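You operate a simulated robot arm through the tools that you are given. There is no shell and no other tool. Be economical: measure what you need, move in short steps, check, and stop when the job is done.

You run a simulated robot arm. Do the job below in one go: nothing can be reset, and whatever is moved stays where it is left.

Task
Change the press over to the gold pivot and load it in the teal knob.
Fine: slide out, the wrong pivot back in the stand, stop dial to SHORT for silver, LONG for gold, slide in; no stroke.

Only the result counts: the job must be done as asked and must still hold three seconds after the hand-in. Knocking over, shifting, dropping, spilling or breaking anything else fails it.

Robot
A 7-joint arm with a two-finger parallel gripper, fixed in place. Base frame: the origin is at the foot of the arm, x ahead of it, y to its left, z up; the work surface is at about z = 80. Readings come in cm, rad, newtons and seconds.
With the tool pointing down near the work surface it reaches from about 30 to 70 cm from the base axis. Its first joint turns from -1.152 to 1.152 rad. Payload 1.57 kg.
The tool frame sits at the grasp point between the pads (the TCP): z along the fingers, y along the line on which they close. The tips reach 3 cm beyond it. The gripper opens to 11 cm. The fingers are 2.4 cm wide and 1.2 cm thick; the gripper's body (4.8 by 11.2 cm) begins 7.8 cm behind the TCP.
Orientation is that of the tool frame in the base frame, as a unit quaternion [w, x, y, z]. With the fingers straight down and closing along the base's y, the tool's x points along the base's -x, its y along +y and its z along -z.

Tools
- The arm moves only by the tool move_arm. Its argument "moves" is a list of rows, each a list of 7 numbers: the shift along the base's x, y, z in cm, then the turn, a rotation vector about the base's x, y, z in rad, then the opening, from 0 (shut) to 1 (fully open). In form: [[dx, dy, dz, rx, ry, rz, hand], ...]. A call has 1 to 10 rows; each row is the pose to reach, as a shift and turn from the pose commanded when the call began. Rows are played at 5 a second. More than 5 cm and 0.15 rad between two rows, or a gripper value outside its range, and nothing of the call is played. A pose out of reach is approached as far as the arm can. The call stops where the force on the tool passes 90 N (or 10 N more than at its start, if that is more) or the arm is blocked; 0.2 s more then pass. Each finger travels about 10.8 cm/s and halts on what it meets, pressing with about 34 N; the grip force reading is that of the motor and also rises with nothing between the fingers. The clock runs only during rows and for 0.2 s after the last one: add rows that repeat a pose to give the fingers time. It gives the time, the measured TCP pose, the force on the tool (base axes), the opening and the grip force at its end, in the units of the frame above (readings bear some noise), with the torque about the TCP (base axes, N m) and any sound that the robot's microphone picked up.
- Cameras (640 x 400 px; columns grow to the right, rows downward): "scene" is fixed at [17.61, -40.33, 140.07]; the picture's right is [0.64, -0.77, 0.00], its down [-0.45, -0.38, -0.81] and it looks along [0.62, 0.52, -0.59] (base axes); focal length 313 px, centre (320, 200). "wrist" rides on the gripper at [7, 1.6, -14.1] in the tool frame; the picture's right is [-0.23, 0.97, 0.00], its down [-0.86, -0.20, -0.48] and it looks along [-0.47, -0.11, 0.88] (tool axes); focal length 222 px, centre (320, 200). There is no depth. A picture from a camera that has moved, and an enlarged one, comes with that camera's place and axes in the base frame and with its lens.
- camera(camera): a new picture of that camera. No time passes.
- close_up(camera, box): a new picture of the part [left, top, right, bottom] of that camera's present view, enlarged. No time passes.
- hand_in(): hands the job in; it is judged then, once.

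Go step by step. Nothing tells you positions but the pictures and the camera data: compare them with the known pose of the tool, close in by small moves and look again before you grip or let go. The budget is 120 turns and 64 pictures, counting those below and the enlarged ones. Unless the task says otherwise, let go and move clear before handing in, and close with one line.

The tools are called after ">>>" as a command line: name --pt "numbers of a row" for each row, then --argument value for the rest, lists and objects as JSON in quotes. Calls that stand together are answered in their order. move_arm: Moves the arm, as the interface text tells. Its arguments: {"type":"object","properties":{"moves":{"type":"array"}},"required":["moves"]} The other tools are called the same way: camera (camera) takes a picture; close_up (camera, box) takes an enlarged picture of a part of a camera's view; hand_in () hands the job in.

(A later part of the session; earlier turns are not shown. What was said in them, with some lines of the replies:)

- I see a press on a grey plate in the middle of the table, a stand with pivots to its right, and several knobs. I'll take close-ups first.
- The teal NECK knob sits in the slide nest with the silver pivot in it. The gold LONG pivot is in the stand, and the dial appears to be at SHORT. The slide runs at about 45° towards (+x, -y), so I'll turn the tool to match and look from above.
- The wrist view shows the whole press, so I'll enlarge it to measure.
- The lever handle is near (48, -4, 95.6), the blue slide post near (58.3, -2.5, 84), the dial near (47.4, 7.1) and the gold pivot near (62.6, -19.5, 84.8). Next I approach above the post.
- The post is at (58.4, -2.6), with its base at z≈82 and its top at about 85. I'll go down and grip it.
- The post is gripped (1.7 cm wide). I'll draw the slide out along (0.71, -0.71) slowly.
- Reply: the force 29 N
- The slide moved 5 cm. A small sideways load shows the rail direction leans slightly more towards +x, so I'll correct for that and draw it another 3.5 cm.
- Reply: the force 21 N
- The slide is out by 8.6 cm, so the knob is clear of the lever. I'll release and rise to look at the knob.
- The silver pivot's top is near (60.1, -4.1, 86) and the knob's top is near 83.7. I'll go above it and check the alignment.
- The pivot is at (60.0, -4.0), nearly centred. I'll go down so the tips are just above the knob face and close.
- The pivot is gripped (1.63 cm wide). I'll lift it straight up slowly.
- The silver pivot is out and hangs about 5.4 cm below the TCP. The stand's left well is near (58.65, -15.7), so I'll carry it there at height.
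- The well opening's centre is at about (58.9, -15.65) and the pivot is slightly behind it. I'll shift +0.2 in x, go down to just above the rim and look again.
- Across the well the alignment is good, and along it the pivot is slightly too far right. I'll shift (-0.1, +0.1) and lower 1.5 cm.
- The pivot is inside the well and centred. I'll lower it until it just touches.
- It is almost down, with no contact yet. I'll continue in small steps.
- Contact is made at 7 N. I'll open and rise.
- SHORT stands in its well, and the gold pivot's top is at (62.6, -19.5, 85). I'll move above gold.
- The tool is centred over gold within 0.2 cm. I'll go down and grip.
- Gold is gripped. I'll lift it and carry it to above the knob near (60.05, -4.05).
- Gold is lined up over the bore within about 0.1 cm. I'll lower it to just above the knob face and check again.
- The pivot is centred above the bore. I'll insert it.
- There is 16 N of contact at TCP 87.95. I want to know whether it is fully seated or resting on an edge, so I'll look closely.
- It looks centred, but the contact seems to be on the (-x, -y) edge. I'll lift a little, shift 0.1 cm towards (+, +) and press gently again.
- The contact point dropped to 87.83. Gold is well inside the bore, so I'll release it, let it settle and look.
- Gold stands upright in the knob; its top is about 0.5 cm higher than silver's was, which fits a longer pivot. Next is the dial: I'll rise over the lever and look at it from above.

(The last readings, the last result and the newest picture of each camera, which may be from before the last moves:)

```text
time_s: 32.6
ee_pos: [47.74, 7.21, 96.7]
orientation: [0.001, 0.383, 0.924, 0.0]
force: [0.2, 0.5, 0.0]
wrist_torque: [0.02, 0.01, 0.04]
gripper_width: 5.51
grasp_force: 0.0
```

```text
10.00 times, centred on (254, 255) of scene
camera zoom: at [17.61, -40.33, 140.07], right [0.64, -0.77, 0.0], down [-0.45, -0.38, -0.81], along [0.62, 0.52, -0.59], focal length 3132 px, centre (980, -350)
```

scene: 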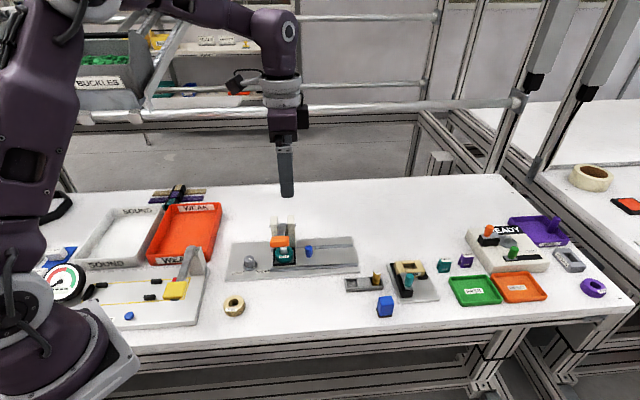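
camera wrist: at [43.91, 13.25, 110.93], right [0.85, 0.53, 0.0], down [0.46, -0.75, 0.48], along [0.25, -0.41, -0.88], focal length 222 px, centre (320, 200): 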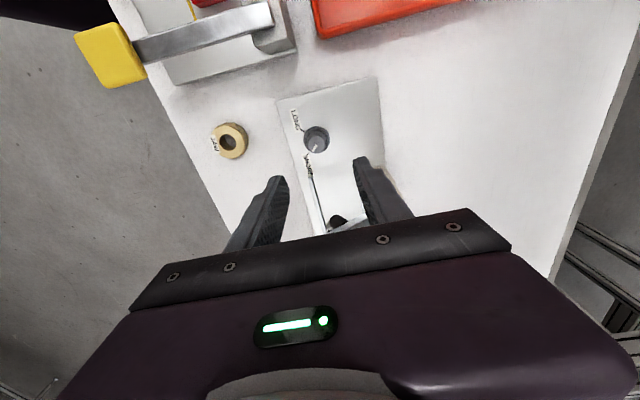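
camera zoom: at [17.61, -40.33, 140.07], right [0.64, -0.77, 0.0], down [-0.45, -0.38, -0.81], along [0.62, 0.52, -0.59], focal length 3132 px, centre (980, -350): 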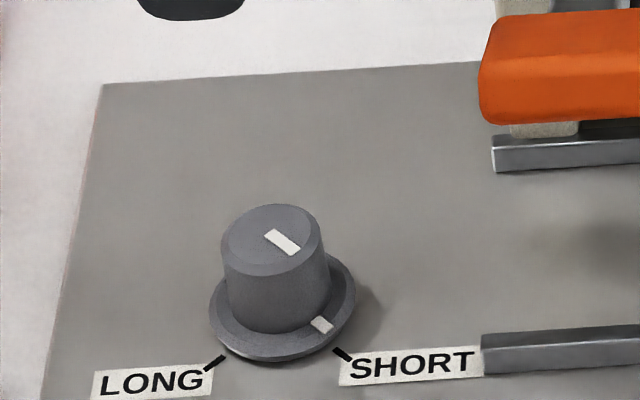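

>>> close_up --camera "wrist" --box '[270, 95, 366, 155]'

```text
6.67 times, centred on (318, 125) of wrist
camera zoom: at [43.91, 13.25, 110.93], right [0.85, 0.53, 0.0], down [0.46, -0.75, 0.48], along [0.25, -0.41, -0.88], focal length 1481 px, centre (333, 700)
```

zoom: 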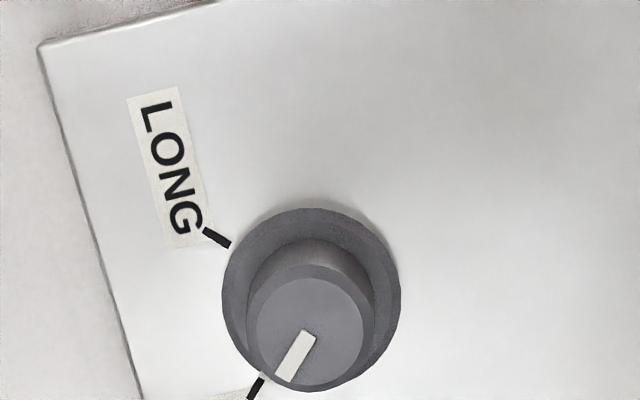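

The dial axis is at (47.17, 7.04), with its cap top at z≈84 and a diameter of about 2.1 cm. SHORT is at about 271° and LONG at about 183°, so it needs a turn of -88 to -90° about z. I'll turn the tool back to yaw 0 above the dial.

>>> move_arm --pt "-0.3 -0.1 0 0 0 0.14 0.45" --pt "-0.5 -0.15 0 0 0 0.28 0.42" --pt "-0.5 -0.15 0 0 0 0.42 0.42" --pt "-0.5 -0.15 0 0 0 0.56 0.42" --pt "-0.5 -0.15 0 0 0 0.7 0.42" --pt "-0.5 -0.15 -2 0 0 0.785 0.42" --pt "-0.5 -0.15 -5 0 0 0.785 0.42" --pt "-0.5 -0.15 -5 0 0 0.785 0.42"

>>> close_up --camera "wrist" --box '[240, 100, 400, 200]'

>>> camera --camera "scene"

```text
time_s: 34.4
ee_pos: [47.17, 6.91, 91.64]
orientation: [0.0, 0.0, 1.0, 0.0]
force: [0.5, 0.6, 0.1]
wrist_torque: [0.04, -0.03, -0.03]
gripper_width: 4.63
grasp_force: 0.1
```

```text
4.00 times, centred on (320, 150) of wrist
camera zoom: at [40.29, 8.64, 105.88], right [0.23, 0.97, 0.0], down [0.86, -0.2, 0.48], along [0.47, -0.11, -0.88], focal length 888 px, centre (320, 400)
```

zoom: 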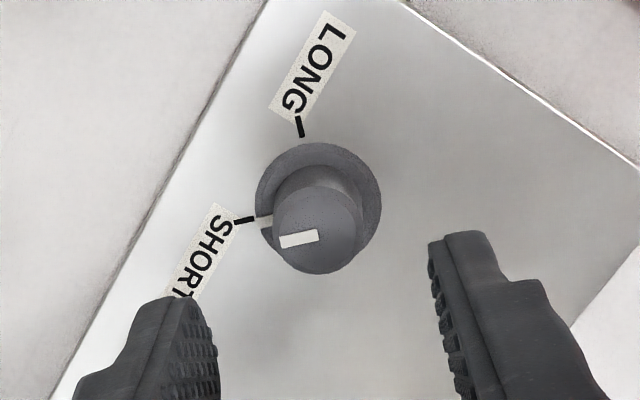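

```text
19 pictures are left
```

scene: 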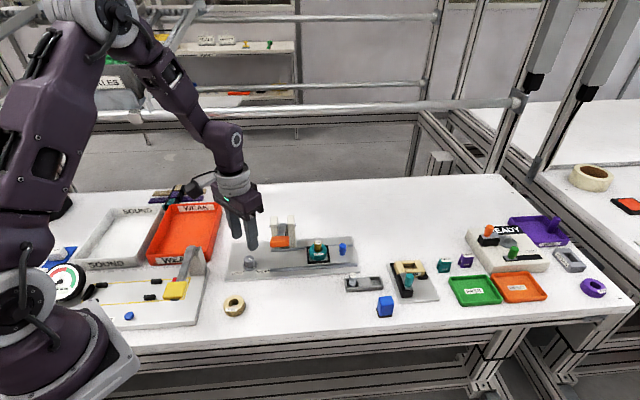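

Aligned: the axis is at (47.25, 6.98). I'll go down with the tips just above the skirt and grip the cap.

>>> move_arm --pt "0.08 0 -3 0 0 0 0.42" --pt "0.08 0 -6.1 0 0 0 0.42" --pt "0.08 0 -6.1 0 0 0 0.25" --pt "0.08 0 -6.1 0 0 0 0.1" --pt "0.08 0 -6.1 0 0 0 0.1" --pt "0.08 0 -6.1 0 0 0 0.1"

>>> close_up --camera "scene" --box '[214, 215, 310, 275]'

```text
time_s: 35.8
ee_pos: [47.28, 6.88, 85.64]
orientation: [-0.001, -0.001, 1.0, 0.0]
force: [1.2, -2.2, -7.7]
wrist_torque: [0.15, -0.75, 0.0]
gripper_width: 2.43
grasp_force: 36.6
```

```text
6.67 times, centred on (262, 245) of scene
camera zoom: at [17.63, -40.34, 140.06], right [0.64, -0.77, 0.0], down [-0.45, -0.38, -0.81], along [0.62, 0.52, -0.59], focal length 2088 px, centre (707, -100)
```

zoom: 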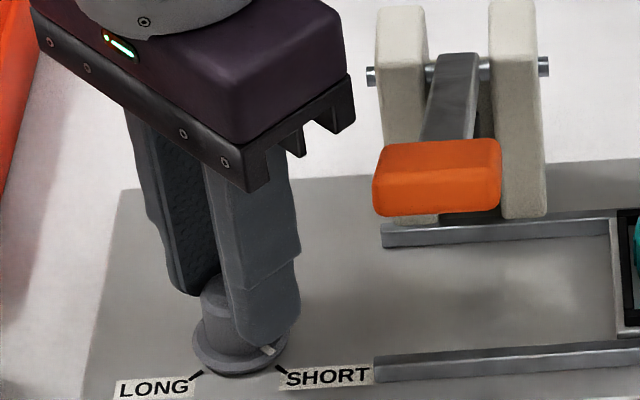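

The dial is gripped. I'll rotate it -1.4 rad slowly, then check.

>>> move_arm --pt "0 0 0 0 0 -0.14 0.1" --pt "0 0 0 0 0 -0.28 0.1" --pt "0 0 0 0 0 -0.42 0.1" --pt "0 0 0 0 0 -0.56 0.1" --pt "0 0 0 0 0 -0.7 0.1" --pt "0 0 0 0 0 -0.84 0.1" --pt "0 0 0 0 0 -0.98 0.1" --pt "0 0 0 0 0 -1.12 0.1" --pt "0 0 0 0 0 -1.26 0.1" --pt "0 0 0 0 0 -1.4 0.1"

>>> close_up --camera "scene" --box '[214, 215, 310, 275]'

```text
time_s: 38.0
ee_pos: [47.39, 6.87, 85.76]
orientation: [0.0, 0.646, 0.763, -0.001]
force: [4.6, -11.9, -19.6]
wrist_torque: [-0.43, -0.38, 0.0]
gripper_width: 2.46
grasp_force: 35.9
```

```text
6.67 times, centred on (262, 245) of scene
camera zoom: at [17.65, -40.35, 140.05], right [0.64, -0.77, 0.0], down [-0.45, -0.38, -0.81], along [0.62, 0.52, -0.59], focal length 2088 px, centre (707, -100)
```

zoom: 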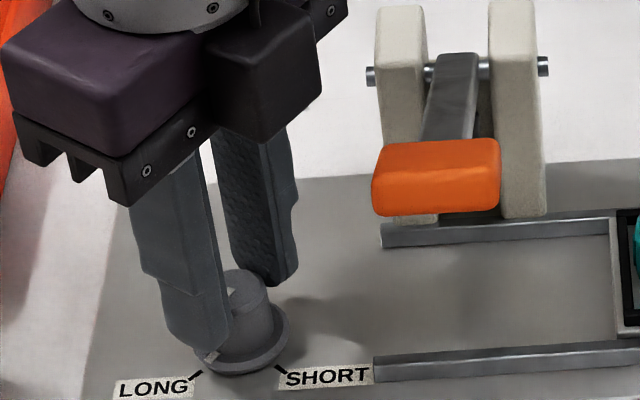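

The dial turned with the hand and the pointer is nearly at LONG. I'll turn the remaining 0.14 rad.

>>> move_arm --pt "0 0 0 0 0 -0.08 0.1" --pt "0 0 0 0 0 -0.15 0.1" --pt "0 0 0 0 0 -0.15 0.1" --pt "0 0 0 0 0 -0.15 0.25" --pt "0 0 0 0 0 -0.15 0.4" --pt "0 0 0 0 0 -0.15 0.42" --pt "0 0 3 0 0 -0.15 0.42" --pt "0 0 7 0 0 -0.15 0.42" --pt "0 0 11 0 0 -0.15 0.42" --pt "0 0 11 0 0 -0.15 0.42"

>>> close_up --camera "scene" --box '[222, 235, 286, 275]'

>>> close_up --camera "wrist" --box '[260, 90, 380, 165]'

```text
time_s: 40.2
ee_pos: [47.23, 7.08, 96.88]
orientation: [0.0, 0.7, 0.714, 0.001]
force: [1.3, 0.0, 0.4]
wrist_torque: [-0.05, -0.04, 0.01]
gripper_width: 4.63
grasp_force: 0.1
```

```text
10.00 times, centred on (254, 255) of scene
camera zoom: at [17.61, -40.33, 140.07], right [0.64, -0.77, 0.0], down [-0.45, -0.38, -0.81], along [0.62, 0.52, -0.59], focal length 3132 px, centre (980, -350)
```

zoom: 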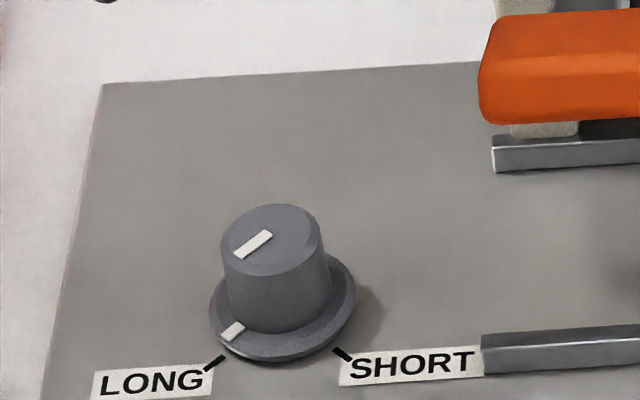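

```text
5.33 times, centred on (320, 128) of wrist
camera zoom: at [48.81, 13.97, 111.0], right [0.98, -0.21, 0.0], down [-0.18, -0.86, 0.48], along [-0.1, -0.47, -0.88], focal length 1185 px, centre (320, 587)
```

zoom: 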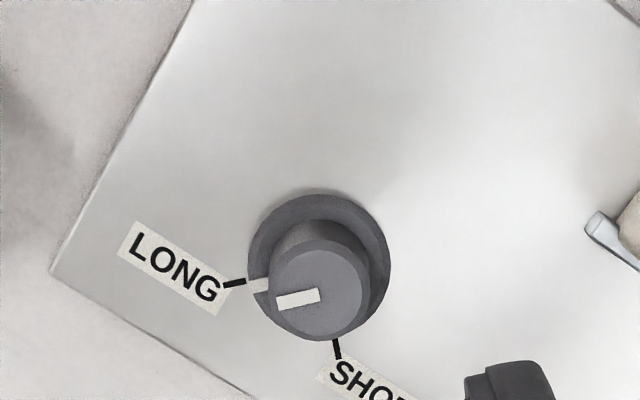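

The dial points at LONG. Now I return over the lever to the slide post at (64.5, -8.7), turning back to -45°.

>>> move_arm --pt "0 0 4 0 0 0.13 0.42" --pt "0.5 -0.5 8 0 0 0.26 0.42" --pt "3.5 -3.3 8 0 0 0.39 0.42" --pt "6.9 -6.3 8 0 0 0.52 0.42" --pt "10.3 -9.4 8 0 0 0.65 0.42" --pt "13.8 -12.6 8 0 0 0.765 0.42" --pt "17.25 -15.75 6 0 0 0.765 0.42" --pt "17.25 -15.75 2 0 0 0.765 0.42" --pt "17.25 -15.75 -2 0 0 0.765 0.42" --pt "17.25 -15.75 -2 0 0 0.765 0.42"

>>> camera --camera "wrist"

```text
refused: row 7 steps farther than a row can; nothing moved
```

```text
14 pictures are left
camera wrist: at [48.81, 13.97, 111.0], right [0.98, -0.21, 0.0], down [-0.18, -0.86, 0.48], along [-0.1, -0.47, -0.88], focal length 222 px, centre (320, 200)
```

wrist: 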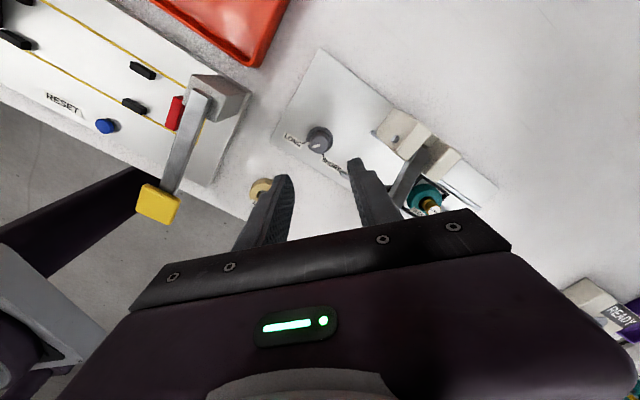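

That call was refused because one step was too long and nothing moved. I'll resend it with a level last stretch.

>>> move_arm --pt "0 0 4 0 0 0.13 0.42" --pt "0.5 -0.5 8 0 0 0.26 0.42" --pt "3.8 -3.6 8 0 0 0.39 0.42" --pt "7.1 -6.7 8 0 0 0.52 0.42" --pt "10.5 -9.8 8 0 0 0.65 0.42" --pt "13.9 -12.9 8 0 0 0.765 0.42" --pt "17.25 -15.75 8 0 0 0.765 0.42" --pt "17.25 -15.75 4 0 0 0.765 0.42" --pt "17.25 -15.75 0 0 0 0.765 0.42" --pt "17.25 -15.75 -3 0 0 0.765 0.42"

>>> camera --camera "wrist"

```text
time_s: 42.4
ee_pos: [64.45, -8.91, 93.61]
orientation: [0.0, 0.383, 0.924, 0.0]
force: [-0.2, 0.1, -0.8]
wrist_torque: [-0.01, 0.01, 0.06]
gripper_width: 4.61
grasp_force: 0.1
```

```text
13 pictures are left
camera wrist: at [60.75, -2.76, 107.8], right [0.85, 0.53, 0.0], down [0.46, -0.75, 0.48], along [0.25, -0.41, -0.88], focal length 222 px, centre (320, 200)
```

wrist: 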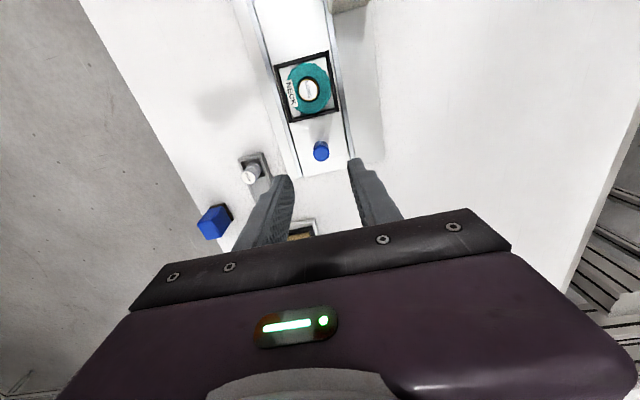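

The post is at (64.4, -8.55). I'll go down, grip it and check the load.

>>> move_arm --pt "0 0.25 -4 0 0 0 0.42" --pt "0 0.25 -7.9 0 0 0 0.42" --pt "0 0.25 -7.9 0 0 0 0.25" --pt "0 0.25 -7.9 0 0 0 0.1" --pt "0 0.25 -7.9 0 0 0 0.05" --pt "0 0.25 -7.9 0 0 0 0.05"

```text
time_s: 43.8
ee_pos: [64.54, -8.64, 85.69]
orientation: [0.0, 0.383, 0.924, -0.001]
force: [-3.5, -3.0, -8.0]
wrist_torque: [-0.56, -0.53, -0.05]
gripper_width: 1.69
grasp_force: 31.9
```

Gripped with low side load. I'll push the slide in slowly.

>>> move_arm --pt "-0.25 0.25 0 0 0 0 0.05" --pt "-0.7 0.7 0 0 0 0 0.05" --pt "-1.2 1.18 0 0 0 0 0.05" --pt "-1.75 1.72 0 0 0 0 0.05" --pt "-2.3 2.25 0 0 0 0 0.05" --pt "-2.85 2.78 0 0 0 0 0.05" --pt "-3.4 3.32 0 0 0 0 0.05" --pt "-3.9 3.82 0 0 0 0 0.05" --pt "-4.3 4.2 0 0 0 0 0.05" --pt "-4.5 4.4 0 0 0 0 0.05"

>>> close_up --camera "scene" --box '[230, 205, 358, 285]'

```text
time_s: 46.0
ee_pos: [60.07, -4.28, 85.77]
orientation: [0.0, 0.383, 0.924, 0.0]
force: [-1.2, -2.1, -10.3]
wrist_torque: [-0.01, 0.13, 0.02]
gripper_width: 1.69
grasp_force: 31.9
```

```text
5.00 times, centred on (294, 245) of scene
camera zoom: at [17.63, -40.34, 140.06], right [0.64, -0.77, 0.0], down [-0.45, -0.38, -0.81], along [0.62, 0.52, -0.59], focal length 1566 px, centre (450, -25)
```

zoom: 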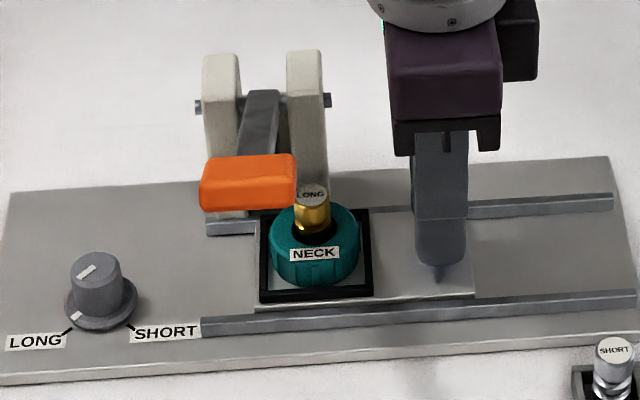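

It moves freely and gold is heading under the raised lever. I'll push the remaining 2.3 cm to where the slide started.

>>> move_arm --pt "-0.4 0.4 0 0 0 0 0.05" --pt "-0.85 0.83 0 0 0 0 0.05" --pt "-1.25 1.22 0 0 0 0 0.05" --pt "-1.55 1.52 0 0 0 0 0.05" --pt "-1.7 1.67 0 0 0 0 0.05" --pt "-1.7 1.67 0 0 0 0 0.05"

>>> close_up --camera "scene" --box '[220, 200, 380, 300]'

```text
time_s: 47.4
ee_pos: [58.48, -2.7, 85.83]
orientation: [0.002, 0.383, 0.924, 0.0]
force: [12.8, -10.4, -11.3]
wrist_torque: [-0.41, -0.42, -0.02]
gripper_width: 1.69
grasp_force: 31.9
```

```text
4.00 times, centred on (300, 250) of scene
camera zoom: at [17.66, -40.35, 140.05], right [0.64, -0.77, 0.0], down [-0.45, -0.38, -0.81], along [0.62, 0.52, -0.59], focal length 1253 px, centre (400, 0)
```

zoom: 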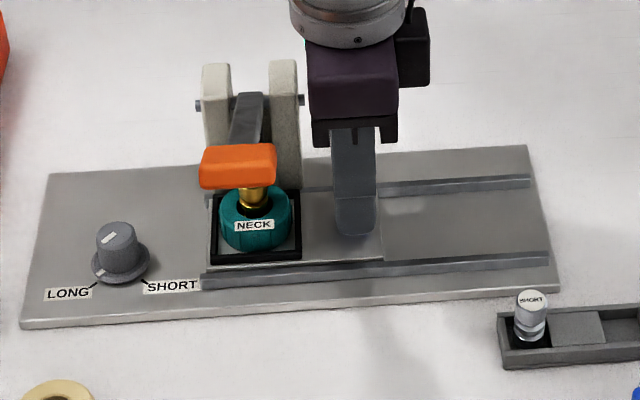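

The slide is against its stop, with 16 N back along its axis, and is at its original place. I'll relax, release, rise and move clear.

>>> move_arm --pt "0.05 -0.05 0 0 0 0 0.05" --pt "0.05 -0.05 0 0 0 0 0.25" --pt "0.05 -0.05 0 0 0 0 0.4" --pt "0.05 -0.05 0 0 0 0 0.4" --pt "0.05 -0.05 4 0 0 0 0.4" --pt "0.05 -0.05 8 0 0 0 0.4" --pt "0.05 -0.05 12 0 0 0 0.4" --pt "2 -2 16 0 0 0 0.4" --pt "4 -4 19 0 0 0 0.4" --pt "4 -4 19 0 0 0 0.4"

>>> close_up --camera "scene" --box '[220, 200, 380, 300]'

>>> close_up --camera "wrist" --box '[260, 0, 400, 100]'

>>> camera --camera "scene"

```text
time_s: 49.6
ee_pos: [62.2, -6.61, 104.81]
orientation: [0.001, 0.383, 0.924, 0.0]
force: [0.9, -0.4, 0.9]
wrist_torque: [-0.03, 0.05, 0.02]
gripper_width: 4.41
grasp_force: 0.0
```

```text
4.00 times, centred on (300, 250) of scene
camera zoom: at [17.61, -40.33, 140.07], right [0.64, -0.77, 0.0], down [-0.45, -0.38, -0.81], along [0.62, 0.52, -0.59], focal length 1253 px, centre (400, 0)
```

zoom: 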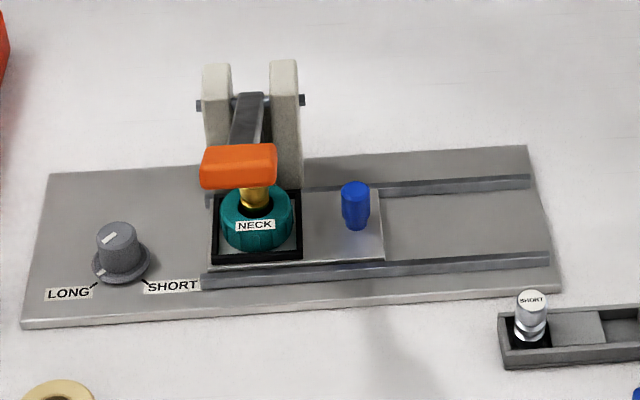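

```text
4.00 times, centred on (330, 50) of wrist
camera zoom: at [58.53, -0.48, 119.0], right [0.85, 0.53, 0.0], down [0.46, -0.75, 0.48], along [0.25, -0.41, -0.88], focal length 888 px, centre (280, 800)
```

zoom: 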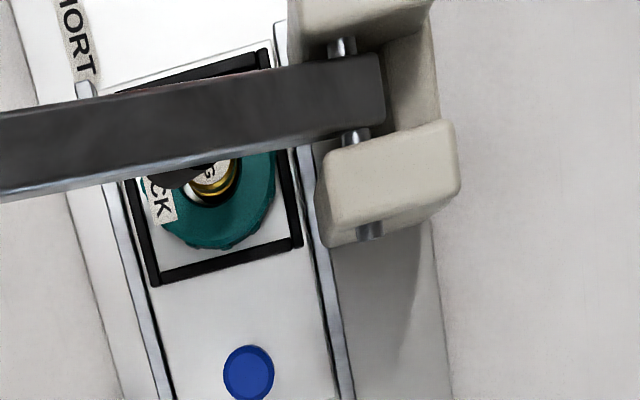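

```text
8 pictures are left
```

scene: 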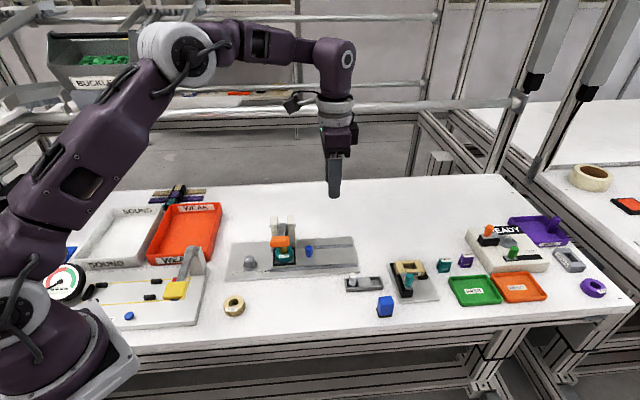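

The slide is home with gold in the teal knob, SHORT is upright in the stand and the dial is at LONG. The lever is still raised and nothing else was disturbed, so I'm handing in.

>>> hand_in

```text
The job is handed in.
```

The job is handed in: the gold pivot is in the teal knob, silver is back in the stand, the dial is at LONG and the slide is in, with no stroke made.
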